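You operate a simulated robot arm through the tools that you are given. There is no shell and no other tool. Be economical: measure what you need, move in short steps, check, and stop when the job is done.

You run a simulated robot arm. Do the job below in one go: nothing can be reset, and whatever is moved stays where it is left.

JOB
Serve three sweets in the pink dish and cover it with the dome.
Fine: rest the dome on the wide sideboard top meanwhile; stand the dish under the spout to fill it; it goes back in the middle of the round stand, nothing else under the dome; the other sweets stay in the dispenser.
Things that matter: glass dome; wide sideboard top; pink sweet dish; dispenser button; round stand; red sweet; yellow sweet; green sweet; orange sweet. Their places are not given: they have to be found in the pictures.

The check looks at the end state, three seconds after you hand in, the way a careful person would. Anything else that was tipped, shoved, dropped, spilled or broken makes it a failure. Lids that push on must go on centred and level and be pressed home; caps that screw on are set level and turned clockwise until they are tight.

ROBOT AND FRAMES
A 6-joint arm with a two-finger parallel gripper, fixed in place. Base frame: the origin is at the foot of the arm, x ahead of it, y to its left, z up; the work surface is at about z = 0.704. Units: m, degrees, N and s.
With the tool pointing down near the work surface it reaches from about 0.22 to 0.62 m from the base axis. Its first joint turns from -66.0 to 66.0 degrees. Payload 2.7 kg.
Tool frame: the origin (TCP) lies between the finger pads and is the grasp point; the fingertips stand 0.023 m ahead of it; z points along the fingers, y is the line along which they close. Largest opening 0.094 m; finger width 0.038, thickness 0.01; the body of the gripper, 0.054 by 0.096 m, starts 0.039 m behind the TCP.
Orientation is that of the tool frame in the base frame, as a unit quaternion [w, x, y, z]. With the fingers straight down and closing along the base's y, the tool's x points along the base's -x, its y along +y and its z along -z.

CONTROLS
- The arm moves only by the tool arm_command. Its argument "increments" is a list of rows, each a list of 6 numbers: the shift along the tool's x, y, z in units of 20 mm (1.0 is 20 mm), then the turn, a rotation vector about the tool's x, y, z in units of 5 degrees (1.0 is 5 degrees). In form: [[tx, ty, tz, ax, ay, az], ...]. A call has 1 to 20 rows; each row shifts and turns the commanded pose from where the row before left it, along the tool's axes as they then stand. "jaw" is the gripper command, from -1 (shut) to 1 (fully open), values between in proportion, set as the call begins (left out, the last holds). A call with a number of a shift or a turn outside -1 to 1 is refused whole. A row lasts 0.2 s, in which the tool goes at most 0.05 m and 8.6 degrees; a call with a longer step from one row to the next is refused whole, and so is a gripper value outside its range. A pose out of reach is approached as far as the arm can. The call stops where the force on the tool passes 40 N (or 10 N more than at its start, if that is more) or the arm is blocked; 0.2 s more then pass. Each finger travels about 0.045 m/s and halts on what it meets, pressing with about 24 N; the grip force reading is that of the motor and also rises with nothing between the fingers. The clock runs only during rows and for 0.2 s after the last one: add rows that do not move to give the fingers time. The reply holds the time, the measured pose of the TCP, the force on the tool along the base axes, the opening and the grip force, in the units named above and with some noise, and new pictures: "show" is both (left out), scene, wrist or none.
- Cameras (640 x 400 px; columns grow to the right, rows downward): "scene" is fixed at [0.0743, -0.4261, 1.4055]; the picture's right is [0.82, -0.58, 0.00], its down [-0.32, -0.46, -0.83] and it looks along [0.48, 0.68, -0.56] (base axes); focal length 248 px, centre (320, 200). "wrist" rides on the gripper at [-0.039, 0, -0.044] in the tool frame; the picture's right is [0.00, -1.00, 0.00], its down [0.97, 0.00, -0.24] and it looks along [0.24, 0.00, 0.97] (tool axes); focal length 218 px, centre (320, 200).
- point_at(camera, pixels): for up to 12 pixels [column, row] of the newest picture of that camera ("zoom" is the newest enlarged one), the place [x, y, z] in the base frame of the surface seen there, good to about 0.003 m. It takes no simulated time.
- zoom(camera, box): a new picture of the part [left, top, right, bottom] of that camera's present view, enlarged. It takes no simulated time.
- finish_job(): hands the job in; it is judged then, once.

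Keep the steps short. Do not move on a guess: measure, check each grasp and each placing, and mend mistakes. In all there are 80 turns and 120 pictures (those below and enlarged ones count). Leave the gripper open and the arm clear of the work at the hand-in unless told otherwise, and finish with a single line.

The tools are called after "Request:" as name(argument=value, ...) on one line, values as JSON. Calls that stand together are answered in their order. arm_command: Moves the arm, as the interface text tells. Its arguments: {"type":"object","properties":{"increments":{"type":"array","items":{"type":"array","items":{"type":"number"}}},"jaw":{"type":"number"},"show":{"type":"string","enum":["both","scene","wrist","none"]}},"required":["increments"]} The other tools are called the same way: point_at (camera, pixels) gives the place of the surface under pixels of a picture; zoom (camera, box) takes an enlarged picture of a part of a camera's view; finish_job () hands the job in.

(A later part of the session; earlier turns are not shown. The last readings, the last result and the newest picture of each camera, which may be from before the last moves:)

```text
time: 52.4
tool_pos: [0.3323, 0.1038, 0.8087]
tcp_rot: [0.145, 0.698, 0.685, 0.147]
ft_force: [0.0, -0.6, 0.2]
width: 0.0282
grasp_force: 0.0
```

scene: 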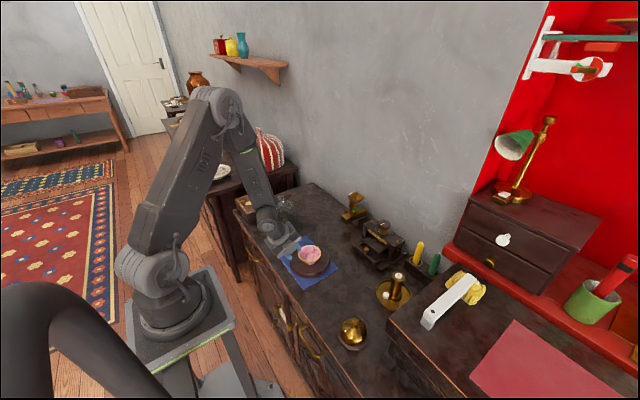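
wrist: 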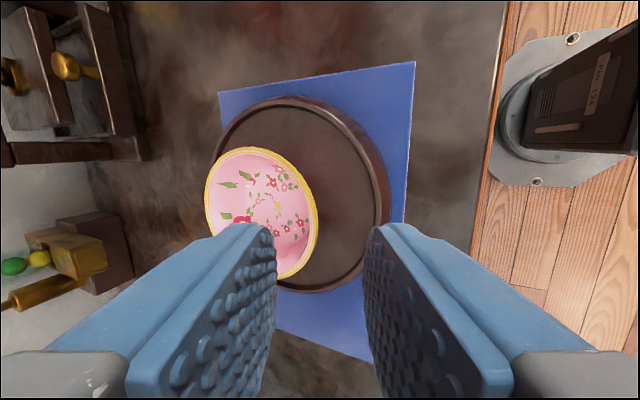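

Orientation good now. Advancing most of the way along the tool axis, then checking straddle of the rim.

Request:
arm_command(increments=[[0.04, 0.12, 0.5, 0, 0, 0], [0, 0, 0.7, 0, 0, 0], [0, 0, 0.6, 0, 0, 0], [0, 0, 0.2, 0, 0, 0], [0, 0, 0, 0, 0, 0]], show="both")

Request:
zoom(camera="scene", box=[260, 220, 350, 290])

```text
time: 53.6
tool_pos: [0.3521, 0.1045, 0.7733]
tcp_rot: [0.144, 0.699, 0.685, 0.147]
ft_force: [0.3, 1.1, -0.1]
width: 0.0284
grasp_force: 0.1
```

scene: 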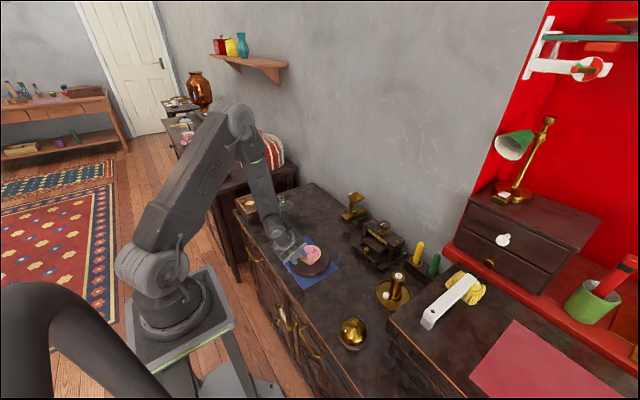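
wrist: 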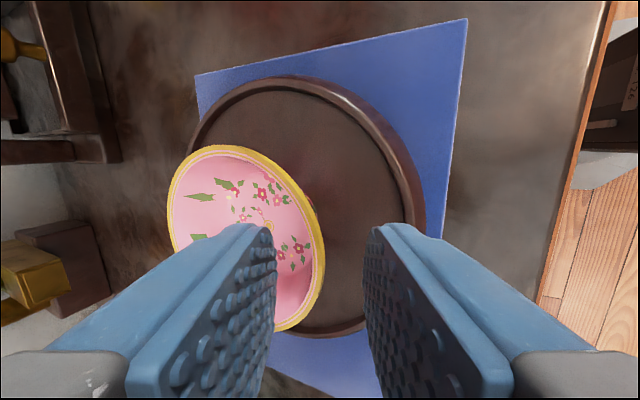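

```text
5.71 times, centred on (305, 255) of scene
```

zoom: 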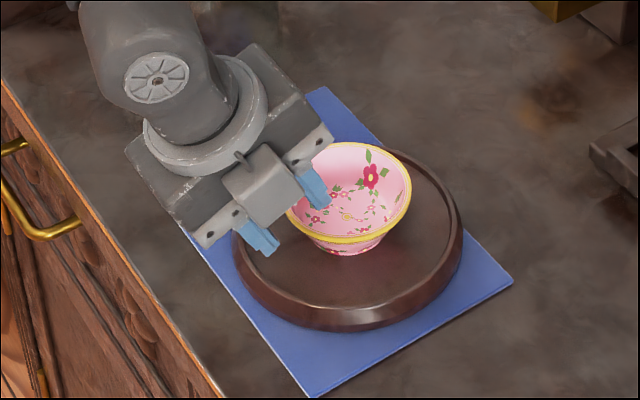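

The rim runs between the pads. Advancing the last 18 mm.

Request:
arm_command(increments=[[0, 0, 0.4, 0, 0, 0], [0, 0, 0.35, 0, 0, 0], [0, 0, 0.15, 0, 0, 0], [0, 0, 0, 0, 0, 0]], show="wrist")

Request:
zoom(camera="scene", box=[270, 225, 350, 285])

```text
time: 54.6
tool_pos: [0.3585, 0.1051, 0.7571]
tcp_rot: [0.145, 0.699, 0.685, 0.147]
ft_force: [-0.3, -0.7, 0.4]
width: 0.0281
grasp_force: 0.0
```

wrist: 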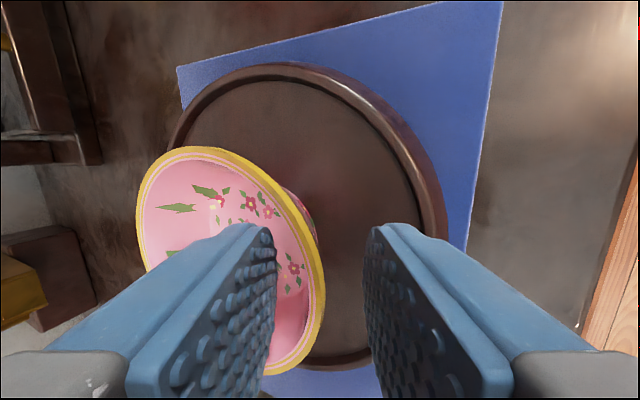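

```text
6.67 times, centred on (310, 255) of scene
```

zoom: 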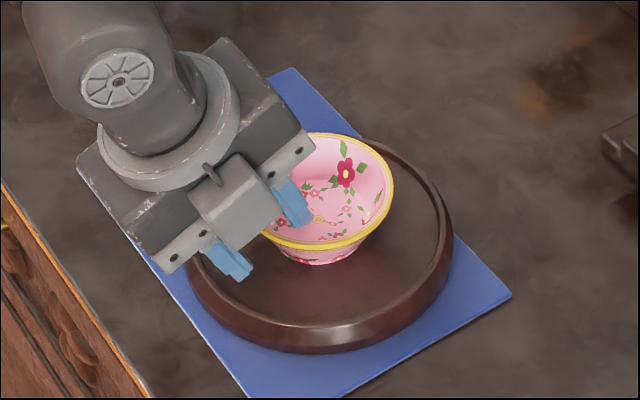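

Rim is in mid-gap. Closing.

Request:
arm_command(increments=[[0, 0, 0, 0, 0, 0], [0, 0, 0, 0, 0, 0], [0, 0, 0, 0, 0, 0], [0, 0, 0, 0, 0, 0]], jaw=-1, show="wrist")

```text
time: 55.6
tool_pos: [0.3581, 0.1048, 0.7572]
tcp_rot: [0.145, 0.698, 0.685, 0.148]
ft_force: [0.0, 0.1, 8.2]
width: 0.0126
grasp_force: 23.4
```

wrist: 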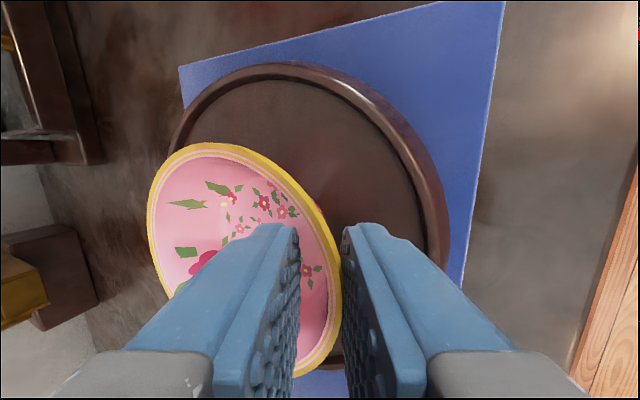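

Gripped (12.6 mm incl. curvature). Lifting straight up, slowly.

Request:
arm_command(increments=[[0, 0.08, -0.18, 0, 0, 0], [0, 0.12, -0.27, 0, 0, 0], [0, 0.2, -0.45, 0, 0, 0], [0, 0.2, -0.45, 0, 0, 0], [0, 0.2, -0.45, 0, 0, 0], [0, 0.2, -0.45, 0, 0, 0], [0, 0.2, -0.45, 0, 0, 0], [0, 0.1, -0.22, 0, 0, 0], [0, 0, 0, 0, 0, 0]], show="both")

Request:
zoom(camera="scene", box=[270, 215, 350, 275])

```text
time: 57.6
tool_pos: [0.3588, 0.1044, 0.8225]
tcp_rot: [0.144, 0.698, 0.685, 0.147]
ft_force: [-0.5, 0.5, -1.0]
width: 0.0112
grasp_force: 24.0
```

scene: 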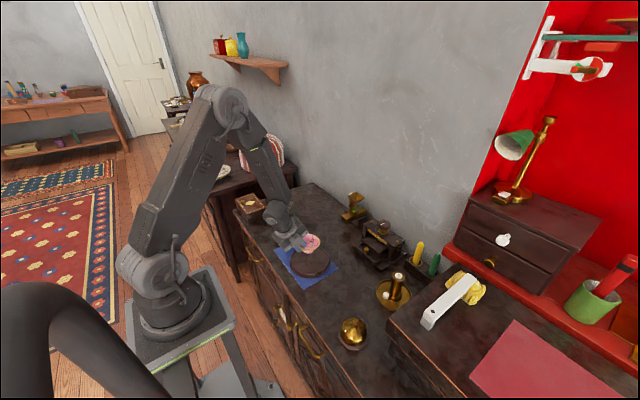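
wrist: 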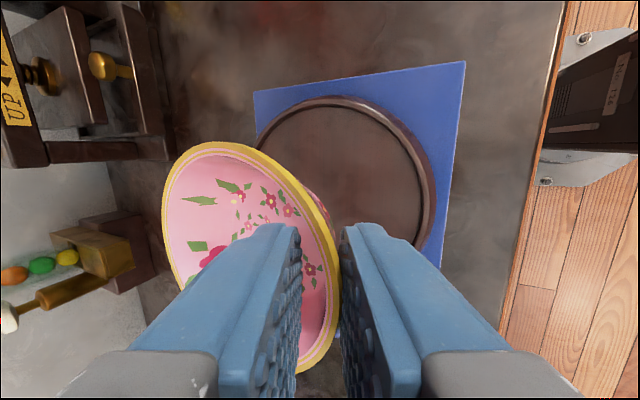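

```text
6.67 times, centred on (310, 245) of scene
```

zoom: 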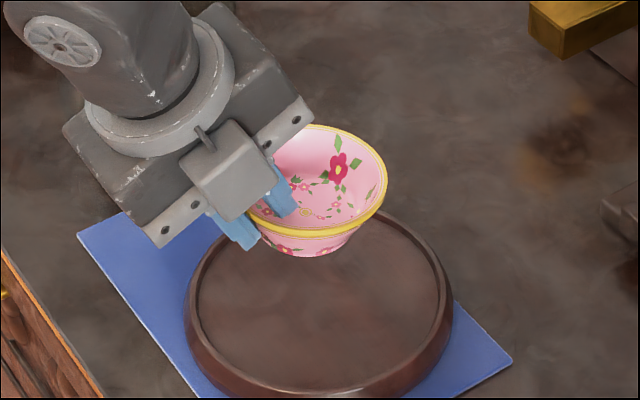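

Dish is up. Measuring its level and position relative to the tool.

Request:
point_at(camera="zoom", pixels=[[384, 180], [381, 200], [330, 233], [300, 236], [340, 130], [310, 127], [365, 147], [313, 255], [300, 250], [332, 248]])

Request:
point_at(camera="wrist", pixels=[[213, 147], [165, 220], [180, 165], [270, 163], [325, 340], [310, 195], [335, 250], [185, 285]])

```text
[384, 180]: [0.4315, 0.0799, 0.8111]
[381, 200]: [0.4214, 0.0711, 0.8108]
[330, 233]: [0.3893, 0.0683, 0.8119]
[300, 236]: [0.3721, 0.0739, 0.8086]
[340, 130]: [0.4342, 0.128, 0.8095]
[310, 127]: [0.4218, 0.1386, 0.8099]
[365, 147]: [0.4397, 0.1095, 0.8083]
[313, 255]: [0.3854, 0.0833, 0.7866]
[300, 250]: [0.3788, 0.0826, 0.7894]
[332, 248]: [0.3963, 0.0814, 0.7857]
```

```text
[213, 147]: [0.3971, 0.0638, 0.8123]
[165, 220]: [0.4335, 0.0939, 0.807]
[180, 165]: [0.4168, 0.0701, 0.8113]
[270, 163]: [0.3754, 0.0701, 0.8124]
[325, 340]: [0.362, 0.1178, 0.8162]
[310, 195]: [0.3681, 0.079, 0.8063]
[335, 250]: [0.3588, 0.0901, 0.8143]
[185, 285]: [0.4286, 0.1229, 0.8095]
```

Dish held, centre = TCP + 41 mm in x, bottom 42.5 mm below TCP, tilted ~4° nose-down. Levelling by 3.5° and moving to stand in front of the spout.

Request:
arm_command(increments=[[0, 0, 0, -0.35, 0, 0], [0, 0, 0, -0.35, 0, 0], [0.18, 0.31, 0.16, 0, 0, 0], [0.366, 0.627, 0.324, 0, 0, 0], [0.366, 0.627, 0.324, 0, 0, 0], [0.366, 0.627, 0.324, 0, 0, 0], [0.366, 0.627, 0.324, 0, 0, 0], [0.366, 0.627, 0.324, 0, 0, 0], [0.366, 0.627, 0.324, 0, 0, 0], [0.366, 0.627, 0.324, 0, 0, 0], [0.366, 0.627, 0.324, 0, 0, 0], [0.366, 0.627, 0.324, 0, 0, 0], [0.18, 0.31, 0.16, 0, 0, 0], [0, 0, 0, 0, 0, 0]], show="both")

Request:
zoom(camera="scene", box=[300, 175, 400, 250])

```text
time: 60.6
tool_pos: [0.5005, 0.1745, 0.8204]
tcp_rot: [0.166, 0.694, 0.68, 0.168]
ft_force: [-0.1, 0.6, -0.1]
width: 0.0112
grasp_force: 24.0
```

scene: 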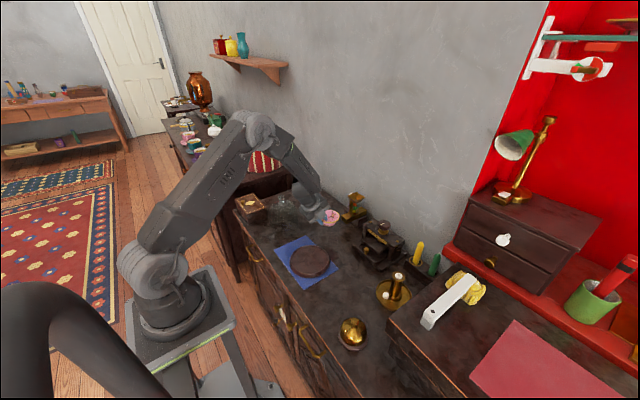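
wrist: 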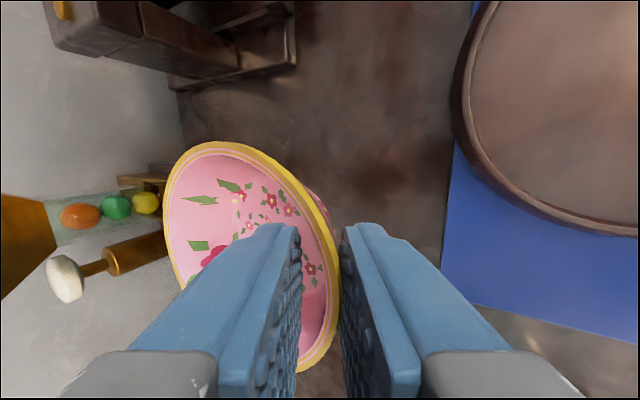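

```text
5.33 times, centred on (350, 212) of scene
```

zoom: 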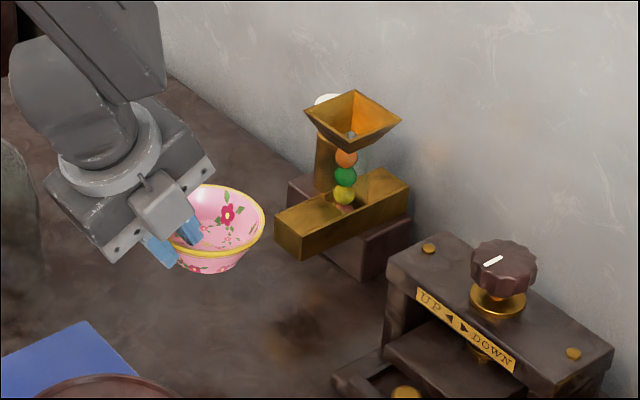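

Checking rim level and the spout's lower edge before going underneath.

Request:
point_at(camera="zoom", pixels=[[262, 222], [215, 258], [240, 193], [255, 205], [190, 252], [222, 272], [302, 255], [278, 235], [278, 215], [340, 240], [375, 275]])

Request:
point_at(camera="wrist", pixels=[[325, 340], [166, 220], [213, 145], [310, 195]])

```text
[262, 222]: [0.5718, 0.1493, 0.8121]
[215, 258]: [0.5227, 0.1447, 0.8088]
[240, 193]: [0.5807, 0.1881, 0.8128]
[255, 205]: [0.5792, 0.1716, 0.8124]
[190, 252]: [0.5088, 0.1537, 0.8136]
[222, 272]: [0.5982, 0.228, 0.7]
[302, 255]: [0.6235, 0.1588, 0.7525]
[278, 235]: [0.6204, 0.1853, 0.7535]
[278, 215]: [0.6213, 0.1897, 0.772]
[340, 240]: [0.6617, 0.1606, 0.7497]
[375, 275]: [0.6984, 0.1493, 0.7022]
```

```text
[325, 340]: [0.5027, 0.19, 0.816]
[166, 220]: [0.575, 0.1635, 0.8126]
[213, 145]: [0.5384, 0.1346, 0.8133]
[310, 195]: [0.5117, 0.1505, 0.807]
```

Level now (rim 0.8125 all round). Lowering to 5 mm above the table, short of the spout.

Request:
arm_command(increments=[[0.03, -0.18, 0.34, 0, 0, 0], [0, -0.351, 0.678, 0, 0, 0], [0, -0.351, 0.678, 0, 0, 0], [0, -0.351, 0.678, 0, 0, 0], [0, -0.351, 0.678, 0, 0, 0], [0, -0.17, 0.34, 0, 0, 0], [0, 0, 0, 0, 0, 0]], show="scene")

Request:
zoom(camera="scene", box=[300, 175, 400, 250])

```text
time: 62.2
tool_pos: [0.5009, 0.1765, 0.7453]
tcp_rot: [0.166, 0.694, 0.68, 0.168]
ft_force: [0.2, 0.3, -0.1]
width: 0.0113
grasp_force: 24.3
```

scene: 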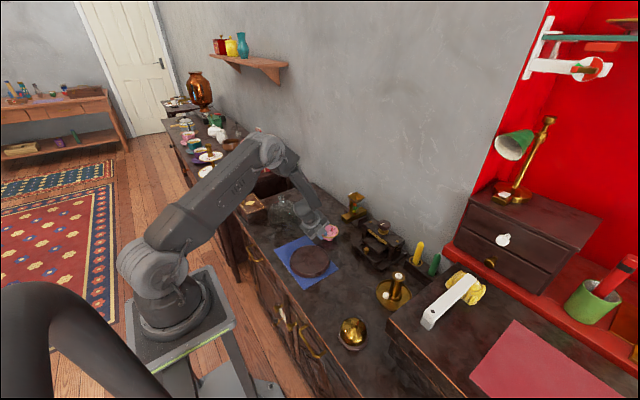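

```text
5.33 times, centred on (350, 212) of scene
```

zoom: 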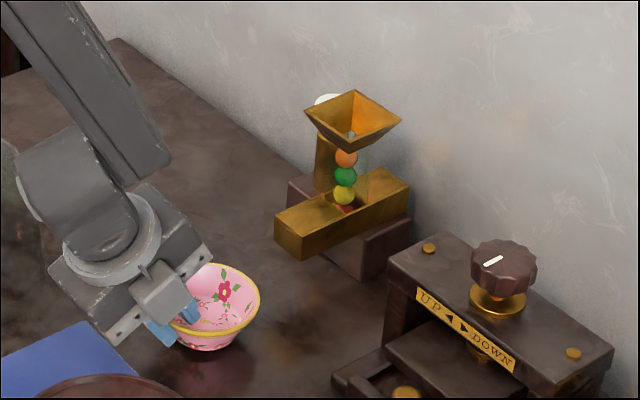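

Clear. Sliding forward 85 mm under the spout at this height.

Request:
arm_command(increments=[[0, 0.35, 0.18, 0, 0, 0], [0, 0.62, 0.321, 0, 0, 0], [0, 0.62, 0.321, 0, 0, 0], [0, 0.62, 0.321, 0, 0, 0], [0, 0.62, 0.321, 0, 0, 0], [0, 0.62, 0.321, 0, 0, 0], [0, 0.35, 0.18, 0, 0, 0], [0, 0, 0, 0, 0, 0]], show="both")

Request:
zoom(camera="scene", box=[310, 180, 390, 240])

```text
time: 64.0
tool_pos: [0.5857, 0.1737, 0.7451]
tcp_rot: [0.166, 0.694, 0.68, 0.168]
ft_force: [-0.4, 0.2, -1.2]
width: 0.0116
grasp_force: 24.5
```

scene: 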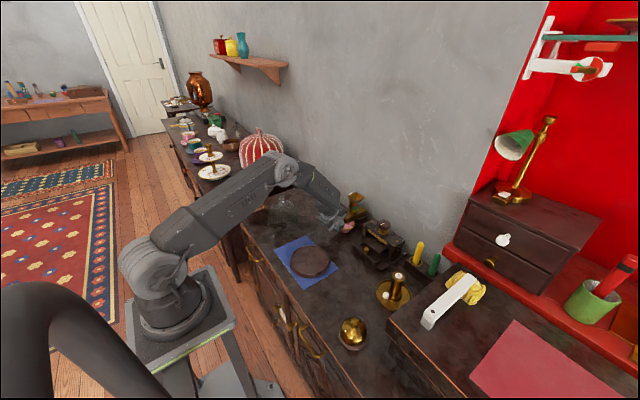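
wrist: 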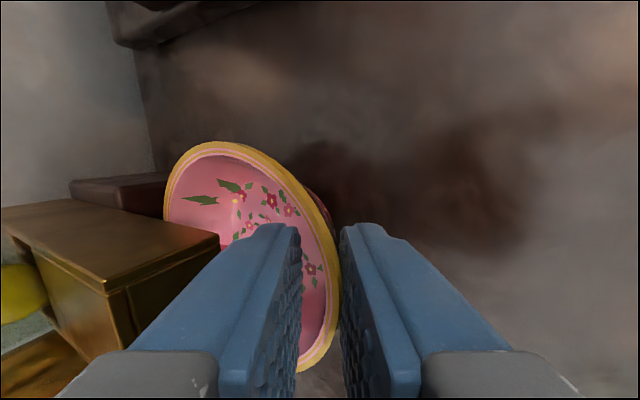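

```text
6.67 times, centred on (350, 210) of scene
```

zoom: 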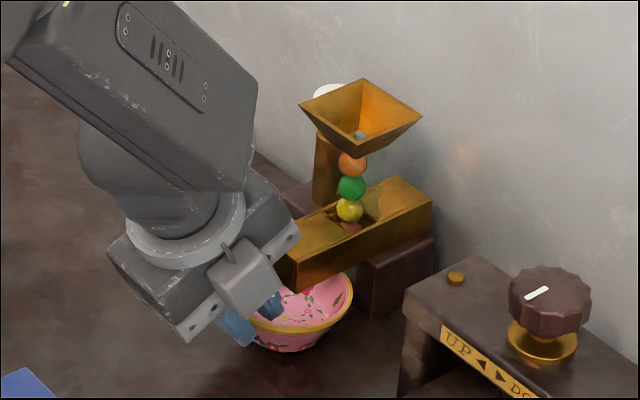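

The dish is under the spout. Lowering in small steps until it touches.

Request:
arm_command(increments=[[0.05, -0.07, 0.133, 0, 0, 0], [0, 0, 0, 0, 0, 0]], show="none")

Request:
arm_command(increments=[[0, -0.046, 0.089, 0, 0, 0], [0, 0, 0, 0, 0, 0]], show="none")

Request:
arm_command(increments=[[0, -0.023, 0.045, 0, 0, 0], [0, 0, 0, 0, 0, 0]], show="none")

```text
time: 64.6
tool_pos: [0.5858, 0.1755, 0.7414]
tcp_rot: [0.166, 0.693, 0.681, 0.167]
ft_force: [-0.1, -1.1, -0.2]
width: 0.0115
grasp_force: 24.1
```

```text
time: 65.2
tool_pos: [0.5862, 0.1749, 0.7403]
tcp_rot: [0.166, 0.694, 0.68, 0.169]
ft_force: [-0.8, -0.1, -1.1]
width: 0.0114
grasp_force: 24.0
```

```text
time: 65.8
tool_pos: [0.5865, 0.1759, 0.7392]
tcp_rot: [0.166, 0.693, 0.681, 0.168]
ft_force: [-0.9, -0.9, 3.3]
width: 0.0114
grasp_force: 23.9
```

Touching (3 N). Before releasing, I measure the dish against spout and base.

Request:
zoom(camera="scene", box=[320, 190, 385, 235])

Request:
point_at(camera="zoom", pixels=[[343, 265], [333, 295], [300, 330], [250, 345], [270, 370], [300, 360], [385, 300], [300, 275], [425, 270], [355, 270]])

```text
8.89 times, centred on (352, 212) of scene
```

zoom: 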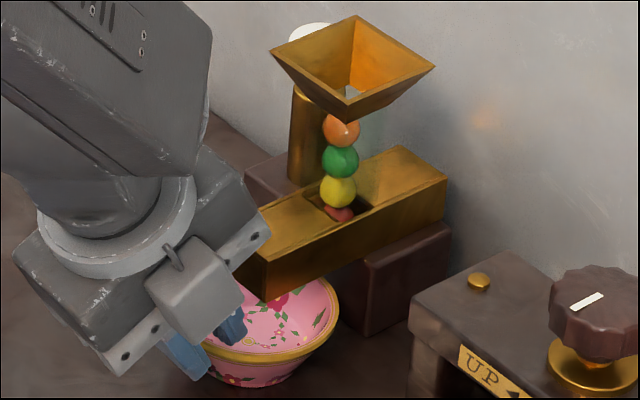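

```text
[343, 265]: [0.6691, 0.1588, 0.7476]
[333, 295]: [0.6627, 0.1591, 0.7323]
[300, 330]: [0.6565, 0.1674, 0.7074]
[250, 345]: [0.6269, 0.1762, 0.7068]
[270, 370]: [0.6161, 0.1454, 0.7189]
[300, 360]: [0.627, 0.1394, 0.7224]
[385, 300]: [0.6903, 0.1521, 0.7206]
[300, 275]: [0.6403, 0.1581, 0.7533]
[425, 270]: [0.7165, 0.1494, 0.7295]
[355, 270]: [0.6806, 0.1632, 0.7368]
```

Dish sits x 0.587–0.667, base front at 0.68; good under the spout. Opening partly (24 mm), then backing out along the finger direction.

Request:
arm_command(increments=[[0, 0, 0, 0, 0, 0], [0, 0, 0, 0, 0, 0], [0, 0, 0, 0, 0, 0]], jaw=-0.49, show="both")

Request:
zoom(camera="scene", box=[320, 190, 385, 235])

```text
time: 66.6
tool_pos: [0.5864, 0.1753, 0.7386]
tcp_rot: [0.165, 0.694, 0.68, 0.168]
ft_force: [-0.7, 0.4, 0.9]
width: 0.0243
grasp_force: 0.1
```

scene: 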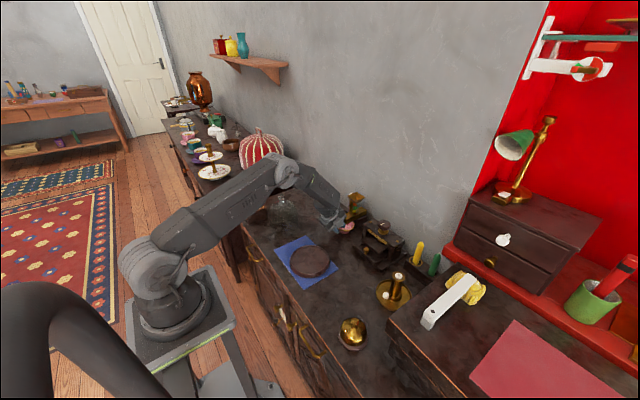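
wrist: 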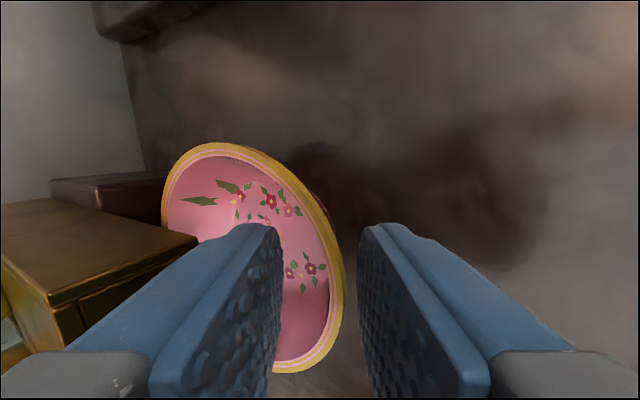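

```text
8.89 times, centred on (352, 212) of scene
```

zoom: 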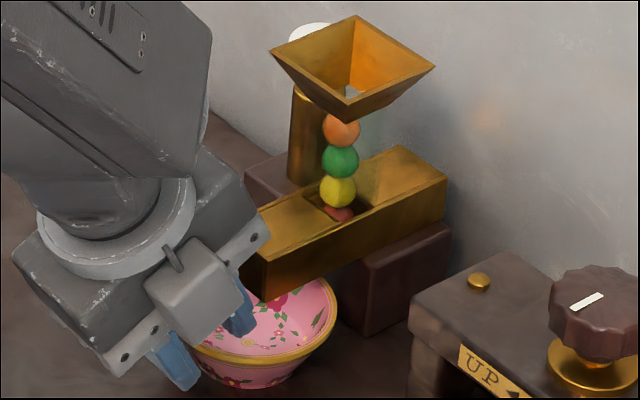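

Released; dish sits flat. Backing out 110 mm along the tool axis.

Request:
arm_command(increments=[[0, 0, -0.3, 0, 0, 0], [0, 0, -0.6, 0, 0, 0], [0, 0, -0.9, 0, 0, 0], [0, 0, -1, 0, 0, 0], [0, 0, -1, 0, 0, 0], [0, 0, -1, 0, 0, 0], [0, 0, -0.7, 0, 0, 0], [0, 0, 0, 0, 0, 0]], show="both")

Request:
zoom(camera="scene", box=[310, 185, 390, 240])

```text
time: 68.4
tool_pos: [0.5357, 0.1757, 0.8378]
tcp_rot: [0.166, 0.694, 0.68, 0.168]
ft_force: [1.0, 1.0, -0.5]
width: 0.0242
grasp_force: 0.1
```

scene: 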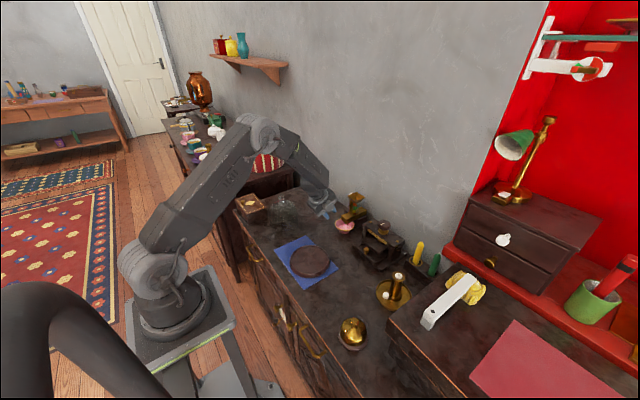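
wrist: 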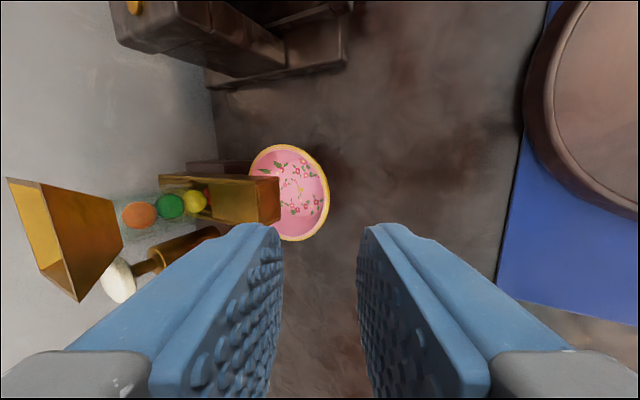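

```text
7.27 times, centred on (350, 212) of scene
```

zoom: 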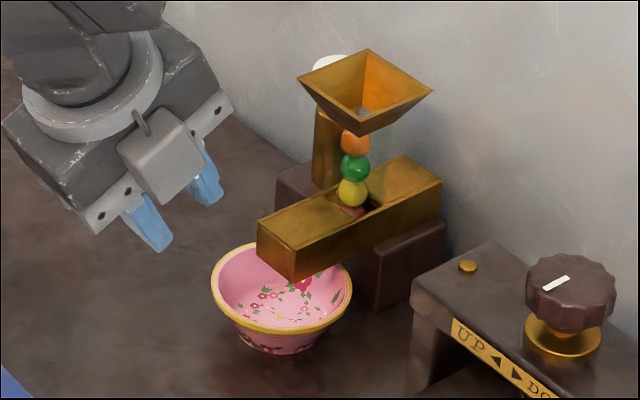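

Dish stands upright under the spout. To press the button I'll use a single finger with the tool at yaw 0, pitched 60°. First rise, unpitch and turn back 90°.

Request:
arm_command(increments=[[0, 0.43, -0.83, 0, 0, 0], [0, 0.43, -0.83, 0, 0, 0], [0, 0.43, -0.83, 0, 0, 0], [0, 0.43, -0.83, 0, 0, 0], [0, 0.43, -0.83, 0, 0, 0], [0, 0.43, -0.83, 0, 0, 0], [0, 0, 0, 1, 0, 0], [0, 0, 0, 1, 0, 0], [0, 0, 0, 1, 0, 0], [0, 0, 0, 1, 0, 0], [0, 0, 0, 1, 0, 0], [0, 0, 0, 0.46, 0, 0], [0, 0, 0, 0, 0, 0]], show="none", jaw=0.57)

Request:
arm_command(increments=[[0, 0, 0, 0, 0, -1], [0, 0, 0, 0, 0, -1], [0, 0, 0, 0, 0, -1], [0, 0, 0, 0, 0, -1], [0, 0, 0, 0, 0, -1], [0, 0, 0, 0, 0, -1], [0, 0, 0, 0, 0, -1], [0, 0, 0, 0, 0, -1], [0, 0, 0, 0, 0, -1], [0, 0, 0, 0, 0, -1], [0, 0, 0, 0, 0, -1], [0, 0, 0, 0, 0, -1], [0, 0, 0, 0, 0, -1], [0, 0, 0, 0, 0, -1], [0, 0, 0, 0, 0, -1], [0, 0, 0, 0, 0, -1], [0, 0, 0, 0, 0, -1], [0, 0, 0, 0, 0, -1], [0, 0, 0, 0, 0, 0]], show="none")

```text
time: 71.2
tool_pos: [0.5018, 0.1916, 0.9218]
tcp_rot: [0.131, 0.713, 0.685, 0.068]
ft_force: [-0.4, 0.9, -0.2]
width: 0.0739
grasp_force: 0.0
out of reach, approached as far as the arm can: row 7, 8, 9, 10, 11, 12
```

```text
time: 75.2
tool_pos: [0.502, 0.1895, 0.9227]
tcp_rot: [0.141, 0.018, 0.989, -0.046]
ft_force: [0.1, -0.5, 0.3]
width: 0.0739
grasp_force: 0.1
```

Some drift happened at a joint limit; I read the lean (16° pitch, 5° sideways) and correct it while pitching to 60°, shifting left to y≈0.2635.

Request:
arm_command(increments=[[0, 0, 0, -1, 0, 0], [0, 0, 0, -0.03, 0, -0.29], [0, 0, 0, 0, -1, 0], [0, 0, 0, 0, -1, 0], [0, 0, 0, 0, -1, 0], [0, 0, 0, 0, -1, 0], [0, 0, 0, 0, -1, 0], [0, 0, 0, 0, -1, 0], [0, 0, 0, 0, -1, 0], [0, 0, 0, 0, -1, 0], [0, 0, 0, 0, -0.74, 0], [0, 0.9, 0, 0, 0, 0], [0, 0.9, 0, 0, 0, 0], [0, 0.9, 0, 0, 0, 0], [0, 0.97, 0, 0, 0, 0], [0, 0, 0, 0, 0, 0]], show="both")

```text
time: 78.6
tool_pos: [0.505, 0.2634, 0.9151]
tcp_rot: [0.499, -0.011, 0.865, -0.044]
ft_force: [-0.3, -0.7, -0.2]
width: 0.0738
grasp_force: 0.0
out of reach, approached as far as the arm can: row 1
```

scene: 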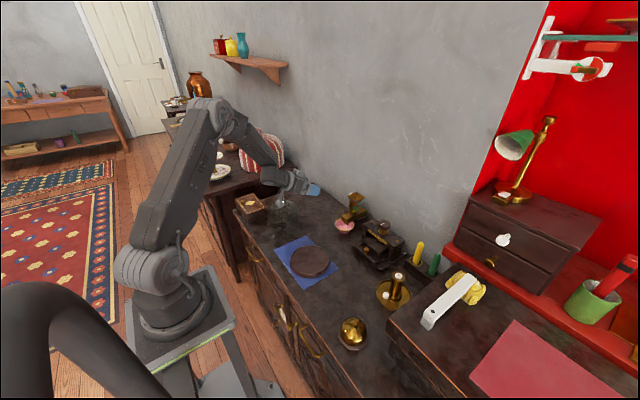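
wrist: 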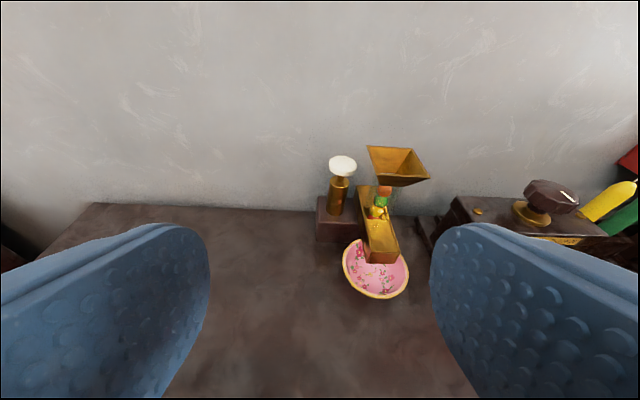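

A 5° roll remains; correcting it. Then advancing to above the button (x≈0.69, z≈0.885).

Request:
arm_command(increments=[[0, 0, 0, -0.745, 0, 0.72], [0, 0, 0, 0, 0, 0], [-0.333, 0, 0.876, 0, 0, 0], [-0.333, 0, 0.876, 0, 0, 0], [-0.333, 0, 0.876, 0, 0, 0], [-0.333, 0, 0.876, 0, 0, 0], [-0.333, 0, 0.876, 0, 0, 0], [-0.333, 0, 0.876, 0, 0, 0], [-0.333, 0, 0.876, 0, 0, 0], [0, 0, 0, 0, 0, 0]], show="wrist")

```text
time: 80.8
tool_pos: [0.6331, 0.264, 0.8949]
tcp_rot: [0.5, -0.001, 0.866, 0.0]
ft_force: [-0.1, -0.5, 0.3]
width: 0.0739
grasp_force: 0.0
```

wrist: 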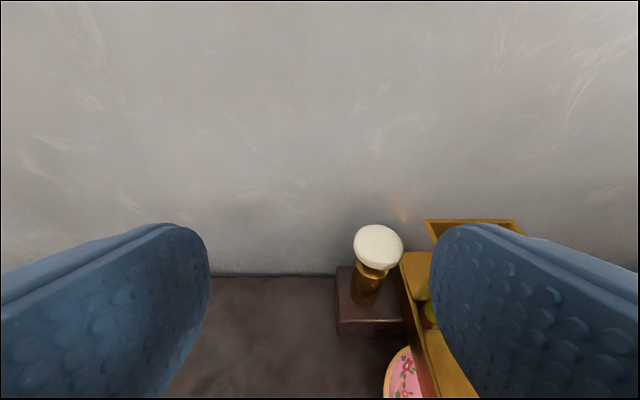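

Orientation now exact. Measuring the button from here.

Request:
point_at(camera="wrist", pixels=[[379, 245], [357, 245], [402, 245], [379, 228], [379, 262], [365, 235], [395, 255], [430, 222], [367, 290]])

```text
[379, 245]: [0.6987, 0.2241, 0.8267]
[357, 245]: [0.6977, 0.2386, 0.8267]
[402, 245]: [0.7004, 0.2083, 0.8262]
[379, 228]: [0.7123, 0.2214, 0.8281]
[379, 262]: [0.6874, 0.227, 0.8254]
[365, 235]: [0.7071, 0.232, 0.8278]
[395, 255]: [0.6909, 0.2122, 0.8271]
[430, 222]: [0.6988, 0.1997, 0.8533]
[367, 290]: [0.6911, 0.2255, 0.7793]
```

Button: centre (0.700, 0.223), top z 0.827. Moving the right finger above it (TCP 0.693, z 0.865).

Request:
arm_command(increments=[[-0.04, 0, 0.67, 0, 0, 0], [-0.04, 0, 0.67, 0, 0, 0], [-0.04, 0, 0.67, 0, 0, 0], [-0.04, 0, 0.67, 0, 0, 0], [-0.04, 0, 0.67, 0, 0, 0], [0, 0, 0, 0, 0, 0]], show="both")

Request:
zoom(camera="scene", box=[300, 170, 390, 240])

```text
time: 82.2
tool_pos: [0.6927, 0.2631, 0.8655]
tcp_rot: [0.499, -0.001, 0.867, 0.0]
ft_force: [-0.4, -0.6, 0.6]
width: 0.0737
grasp_force: 0.0
```

scene: 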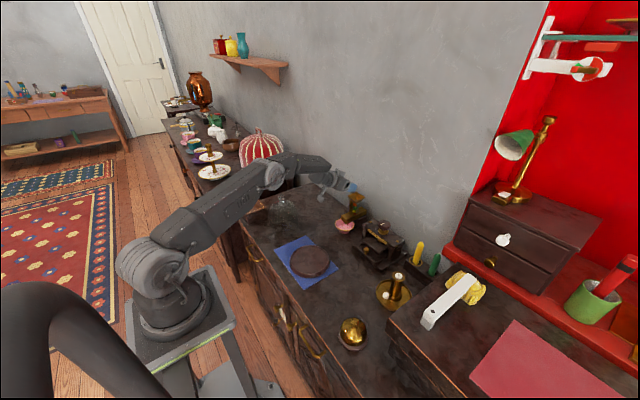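
wrist: 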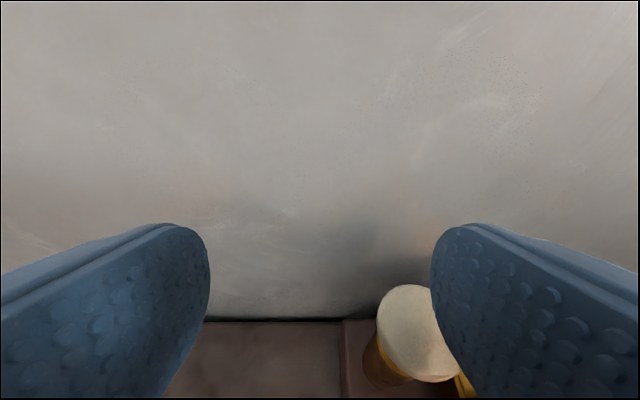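

```text
5.71 times, centred on (345, 205) of scene
```

zoom: 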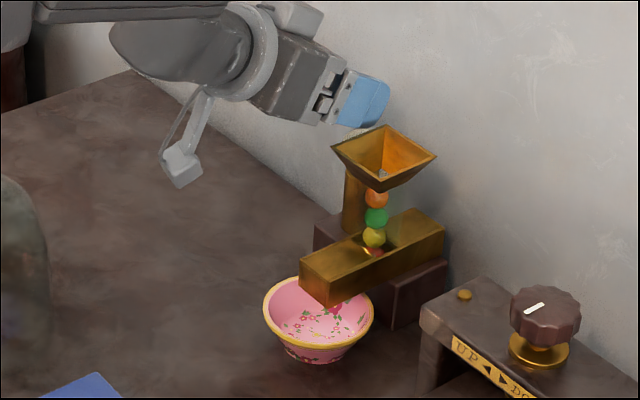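

Finger is above the cap. Going down 14 mm, then small steps watching the force.

Request:
arm_command(increments=[[0.3, 0, 0.174, 0, 0, 0], [0.3, 0, 0.174, 0, 0, 0], [0, 0, 0, 0, 0, 0]], show="none")

Request:
arm_command(increments=[[0.087, 0, 0.05, 0, 0, 0], [0.087, 0, 0.05, 0, 0, 0], [0, 0, 0, 0, 0, 0]], show="none")

Request:
arm_command(increments=[[0.087, 0, 0.05, 0, 0, 0], [0, 0, 0, 0, 0, 0]], show="wrist")

```text
time: 83.0
tool_pos: [0.6948, 0.2633, 0.8511]
tcp_rot: [0.499, 0.0, 0.867, -0.001]
ft_force: [0.7, -1.3, 1.7]
width: 0.0743
grasp_force: 0.4
```

```text
time: 83.8
tool_pos: [0.6944, 0.2637, 0.8477]
tcp_rot: [0.499, -0.001, 0.867, 0.0]
ft_force: [-0.9, 0.1, 2.6]
width: 0.0741
grasp_force: 0.2
```

```text
time: 84.4
tool_pos: [0.6934, 0.2642, 0.8461]
tcp_rot: [0.5, 0.0, 0.866, -0.001]
ft_force: [1.6, -0.2, 3.3]
width: 0.0737
grasp_force: 0.3
```

wrist: 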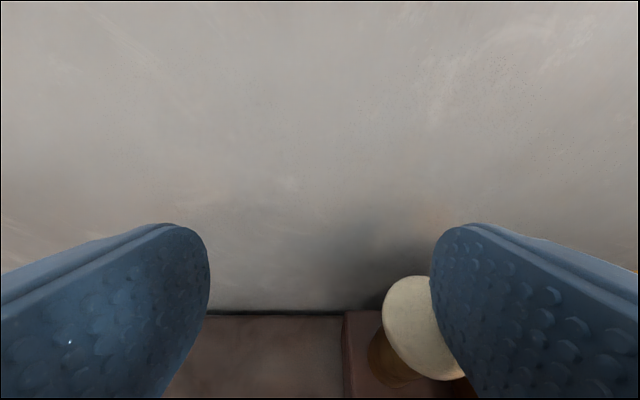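

Spring contact (≈3 N). Pressing further.

Request:
arm_command(increments=[[0.087, 0, 0.05, 0, 0, 0], [0.087, 0, 0.05, 0, 0, 0], [0, 0, 0, 0, 0, 0]], show="none")

Request:
arm_command(increments=[[0.087, 0, 0.05, 0, 0, 0], [0.087, 0, 0.05, 0, 0, 0], [0, 0, 0, 0, 0, 0]], show="none")

Request:
zoom(camera="scene", box=[320, 185, 390, 240])

```text
time: 85.2
tool_pos: [0.6943, 0.2636, 0.841]
tcp_rot: [0.499, -0.001, 0.867, 0.0]
ft_force: [0.0, -0.1, 5.8]
width: 0.074
grasp_force: 0.1
```

```text
time: 86.0
tool_pos: [0.6952, 0.263, 0.8418]
tcp_rot: [0.502, -0.001, 0.865, 0.0]
ft_force: [-2.0, -1.4, 21.5]
width: 0.0745
grasp_force: 0.3
```

```text
7.27 times, centred on (355, 212) of scene
```

zoom: 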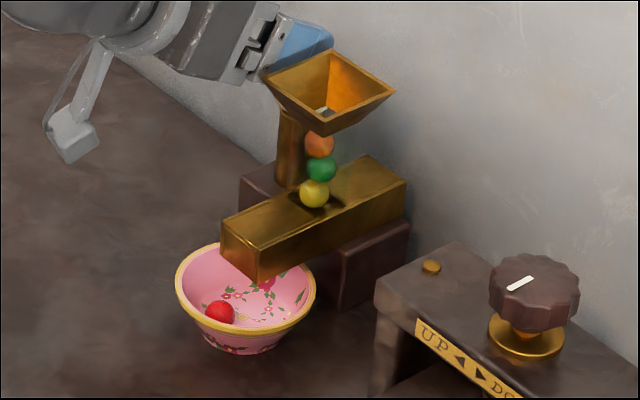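

The red sweet is in the dish; the button bottomed at 21 N. Releasing fully (18 mm up) and checking the next sweet drops into place.

Request:
arm_command(increments=[[-0.26, 0, -0.15, 0, 0, 0], [-0.26, 0, -0.15, 0, 0, 0], [-0.26, 0, -0.15, 0, 0, 0], [0, 0, 0, 0, 0, 0], [0, 0, 0, 0, 0, 0], [0, 0, 0, 0, 0, 0]], show="none")

Request:
zoom(camera="scene", box=[320, 185, 390, 240])

```text
time: 87.4
tool_pos: [0.6942, 0.2638, 0.855]
tcp_rot: [0.499, 0.0, 0.867, 0.0]
ft_force: [-0.2, 0.4, 0.9]
width: 0.074
grasp_force: 0.1
```

```text
7.27 times, centred on (355, 212) of scene
```

zoom: 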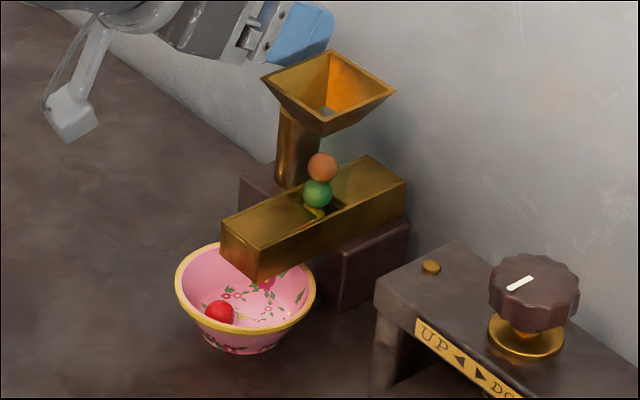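

Yellow has dropped into the channel. Second press: down about 14 mm as before.

Request:
arm_command(increments=[[0.2, 0, 0.115, 0, 0, 0], [0.2, 0, 0.115, 0, 0, 0], [0.12, 0, 0.07, 0, 0, 0], [0.1, 0, 0.058, 0, 0, 0], [0.06, 0, 0.035, 0, 0, 0], [0, 0, 0, 0, 0, 0], [0, 0, 0, 0, 0, 0]], show="none")

Request:
zoom(camera="scene", box=[320, 185, 390, 240])

```text
time: 89.0
tool_pos: [0.6943, 0.2633, 0.8421]
tcp_rot: [0.5, -0.001, 0.866, 0.0]
ft_force: [0.4, -0.9, 11.7]
width: 0.0742
grasp_force: 0.1
```

```text
7.27 times, centred on (355, 212) of scene
```

zoom: 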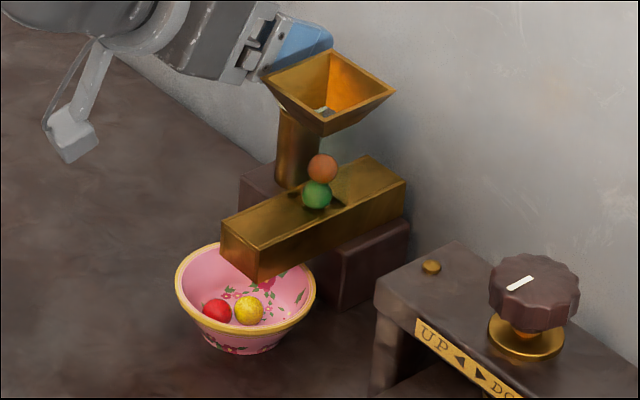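

Yellow is in. Release, wait, and press a third time.

Request:
arm_command(increments=[[-0.23, 0, -0.133, 0, 0, 0], [-0.23, 0, -0.13, 0, 0, 0], [-0.22, 0, -0.13, 0, 0, 0], [0, 0, 0, 0, 0, 0], [0, 0, 0, 0, 0, 0], [0, 0, 0, 0, 0, 0], [0, 0, 0, 0, 0, 0]], show="none")

Request:
zoom(camera="scene", box=[320, 185, 390, 240])

```text
time: 90.6
tool_pos: [0.6936, 0.2642, 0.8548]
tcp_rot: [0.499, -0.001, 0.867, 0.0]
ft_force: [-0.3, -0.1, 0.6]
width: 0.0737
grasp_force: 0.0
```

```text
7.27 times, centred on (355, 212) of scene
```

zoom: 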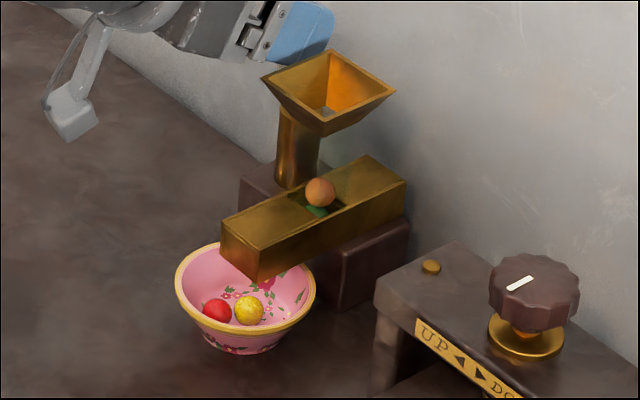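

Green is in place, orange above it. Third press.

Request:
arm_command(increments=[[0.2, 0, 0.115, 0, 0, 0], [0.2, 0, 0.115, 0, 0, 0], [0.12, 0, 0.07, 0, 0, 0], [0.1, 0, 0.058, 0, 0, 0], [0.06, 0, 0.035, 0, 0, 0], [0, 0, 0, 0, 0, 0], [0, 0, 0, 0, 0, 0]], show="none")

Request:
zoom(camera="scene", box=[320, 185, 390, 240])

```text
time: 92.2
tool_pos: [0.695, 0.2629, 0.8413]
tcp_rot: [0.5, 0.0, 0.866, -0.001]
ft_force: [-0.2, 0.2, 11.4]
width: 0.0736
grasp_force: 0.1
```

```text
7.27 times, centred on (355, 212) of scene
```

zoom: 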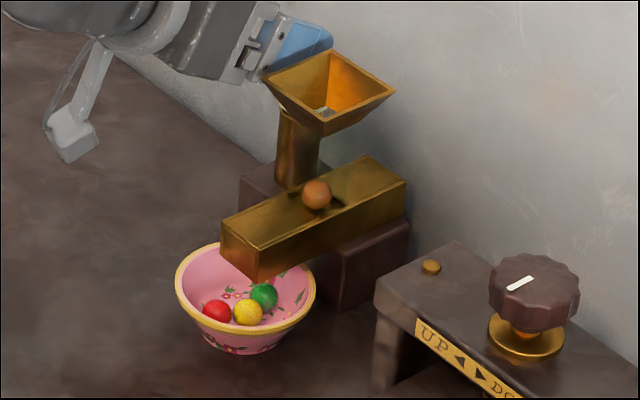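

Three sweets in the dish, orange stays. Releasing: straight up 80 mm, then back and to the right.

Request:
arm_command(increments=[[-0.866, 0, -0.5, 0, 0, 0], [-0.866, 0, -0.5, 0, 0, 0], [-0.866, 0, -0.5, 0, 0, 0], [-0.866, 0, -0.5, 0, 0, 0], [0.5, -1, -0.866, 0, 0, 0], [0.5, -1, -0.866, 0, 0, 0], [0.5, -1, -0.866, 0, 0, 0], [0.5, -1, -0.866, 0, 0, 0], [0.5, -1, -0.866, 0, 0, 0], [0.5, -1, -0.866, 0, 0, 0], [0.5, -1, -0.866, 0, 0, 0], [0.5, -1, -0.866, 0, 0, 0], [0.5, -1, -0.866, 0, 0, 0], [0.5, -1, -0.866, 0, 0, 0], [0.5, -1, -0.866, 0, 0, 0], [0, 0, 0, 0, 0, 0]], show="none")

Request:
arm_command(increments=[[0, 0, 0, 0, 1, 0], [0, 0, 0, 0, 1, 0], [0, 0, 0, 0, 1, 0], [0, 0, 0, 0, 1, 0], [0, 0, 0, 0, 1, 0], [0, 0, 0, 0, 1, 0], [0, 0, 0, 0, 1, 0], [0, 0, 0, 0, 1, 0], [0, 0, 0, 0, 1, 0], [0, 0, 0, 0, 1, 0], [0, 0, 0, 0, 1, 0], [0, 0, 0, 0, 1, 0], [0, 0, 0, 0, 0, 0]], show="none")

Request:
arm_command(increments=[[0, 0, 0, 0, 0, 1], [0, 0, 0, 0, 0, 1], [0, 0, 0, 0, 0, 1], [0, 0, 0, 0, 0, 1], [0, 0, 0, 0, 0, 1], [0, 0, 0, 0, 0, 1], [0, 0, 0, 0, 0, 1], [0, 0, 0, 0, 0, 1], [0, 0, 0, 0, 0, 1], [0, 0, 0, 0, 0, 1], [0, 0, 0, 0, 0, 1], [0, 0, 0, 0, 0, 1], [0, 0, 0, 0, 0, 1], [0, 0, 0, 0, 0, 1], [0, 0, 0, 0, 0, 1], [0, 0, 0, 0, 0, 1], [0, 0, 0, 0, 0, 1], [0, 0, 0, 0, 0, 1], [0, 0, 0, 0, 0, 0]], jaw=-0.4, show="none")

```text
time: 95.6
tool_pos: [0.474, 0.0426, 0.9195]
tcp_rot: [0.5, 0.0, 0.866, 0.0]
ft_force: [0.0, -0.6, 1.2]
width: 0.074
grasp_force: 0.0
```

```text
time: 98.4
tool_pos: [0.4203, 0.0675, 0.8696]
tcp_rot: [0.102, 0.009, 0.994, -0.043]
ft_force: [0.5, -0.7, -0.2]
width: 0.0737
grasp_force: 0.0
out of reach, approached as far as the arm can: row 4, 5, 6, 7, 8, 10, 11, 12
```

```text
time: 102.4
tool_pos: [0.4202, 0.0667, 0.8693]
tcp_rot: [0.103, 0.71, 0.695, 0.042]
ft_force: [0.4, 0.5, -0.1]
width: 0.028
grasp_force: 0.0
```

Reoriented roughly; reading the lean (12° forward, 5° sideways) and correcting to 27° forward.

Request:
arm_command(increments=[[0, 0, 0, 0, 0.99, 0], [0, 0, 0, -1, 0, 0], [0, 0, 0, -1, 0, 0], [0, 0, 0, -1, 0, 0], [0, 0, 0, -0.08, 0, 0], [0, 0, 0, 0, 0, 0]], show="none")

```text
time: 103.8
tool_pos: [0.4214, 0.0679, 0.8685]
tcp_rot: [0.198, 0.689, 0.684, 0.136]
ft_force: [0.2, -1.0, 0.1]
width: 0.028
grasp_force: 0.0
out of reach, approached as far as the arm can: row 1
```

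Request:
arm_command(increments=[[0, 0, 0, 0, 0.5, 0], [0, 0, 0, 0, 0.48, 0], [0, 0, 0, 0, 0, 0]], show="none")

```text
time: 104.6
tool_pos: [0.4214, 0.0675, 0.8684]
tcp_rot: [0.169, 0.683, 0.691, 0.165]
ft_force: [0.1, -0.5, 0.4]
width: 0.028
grasp_force: 0.1
```

Orientation is right. Moving to the pre-insert point (0.536, 0.1755, 0.838).

Request:
arm_command(increments=[[0.668, 0.553, 0.498, 0, 0, 0], [0.668, 0.553, 0.498, 0, 0, 0], [0.668, 0.553, 0.498, 0, 0, 0], [0.668, 0.553, 0.498, 0, 0, 0], [0.668, 0.553, 0.498, 0, 0, 0], [0.668, 0.553, 0.498, 0, 0, 0], [0.668, 0.553, 0.498, 0, 0, 0], [0.668, 0.553, 0.498, 0, 0, 0], [0, 0, 0, 0, 0, 0]], show="wrist")

Request:
point_at(camera="wrist", pixels=[[329, 195], [326, 180], [300, 150], [310, 235], [285, 240], [275, 146]])

```text
time: 106.6
tool_pos: [0.5355, 0.1765, 0.8371]
tcp_rot: [0.168, 0.683, 0.692, 0.165]
ft_force: [0.1, -0.2, -0.5]
width: 0.0283
grasp_force: 0.0
```

wrist: 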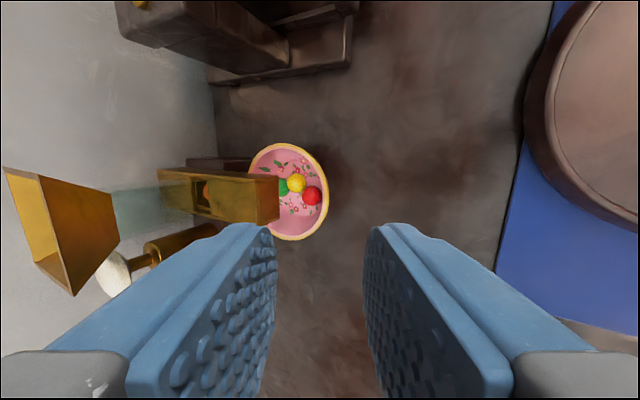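

```text
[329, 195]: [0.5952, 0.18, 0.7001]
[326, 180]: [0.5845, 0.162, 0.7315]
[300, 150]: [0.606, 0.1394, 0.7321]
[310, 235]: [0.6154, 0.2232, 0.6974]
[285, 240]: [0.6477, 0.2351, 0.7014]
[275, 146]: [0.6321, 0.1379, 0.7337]
```

The red ball lies near the near wall where my inner finger would go. Zooming to measure the balls.

Request:
zoom(camera="wrist", box=[235, 130, 345, 250])

Request:
point_at(camera="wrist", pixels=[[312, 195], [296, 184], [284, 187], [327, 190], [324, 175], [304, 149], [318, 205], [322, 216]])

```text
3.33 times, centred on (290, 190) of wrist
```

zoom: 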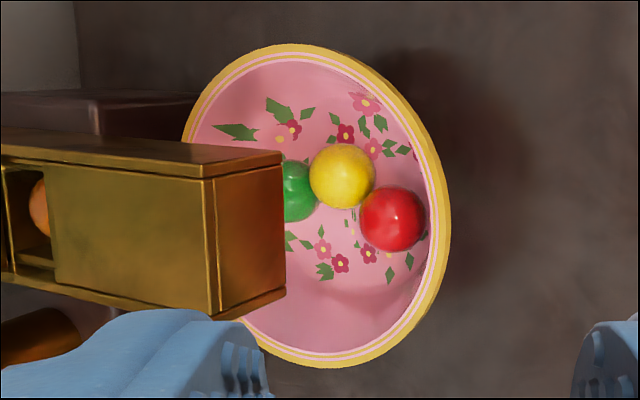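

```text
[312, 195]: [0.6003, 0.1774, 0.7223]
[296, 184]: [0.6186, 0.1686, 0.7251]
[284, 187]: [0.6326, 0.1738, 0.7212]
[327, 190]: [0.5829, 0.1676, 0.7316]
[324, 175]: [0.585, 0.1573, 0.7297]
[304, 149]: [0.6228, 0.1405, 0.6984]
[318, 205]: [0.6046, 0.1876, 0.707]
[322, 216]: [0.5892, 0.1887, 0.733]
```

Balls lie in a row along x; red is against the near wall. I'll pinch instead at the rim's front-right (45°) point, shallower. Rotating the tool 45° about vertical here.

Request:
arm_command(increments=[[0, 0.459, -0.888, 0, 0.459, -0.888], [0, 0, 0, 0, 0.459, -0.888], [0, 0, 0, 0, 0.459, -0.888], [0, 0, 0, 0, 0.459, -0.888], [0, 0, 0, 0, 0.459, -0.888], [0, 0, 0, 0, 0.459, -0.888], [0, 0, 0, 0, 0.459, -0.888], [0, 0, 0, 0, 0.459, -0.888], [0, 0, 0, 0, 0.459, -0.888], [0, 0, 0, 0, 0, 0]], jaw=-0.5, show="none")

```text
time: 108.8
tool_pos: [0.4455, 0.2374, 0.8083]
tcp_rot: [0.164, 0.423, 0.872, 0.183]
ft_force: [0.5, 0.2, -0.5]
width: 0.0236
grasp_force: 0.0
out of reach, approached as far as the arm can: row 2, 3, 4, 5, 6, 7, 8, 9
```

It drifted back toward the dome (0.446, 0.237). Checking the picture before moving again.

Request:
zoom(camera="scene", box=[220, 120, 400, 260])

```text
2.86 times, centred on (310, 190) of scene
```

zoom: 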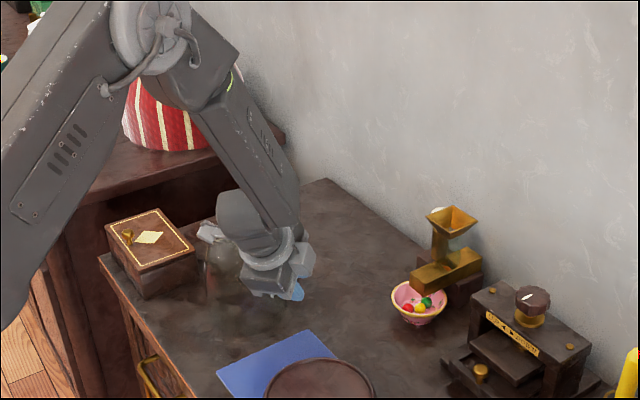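

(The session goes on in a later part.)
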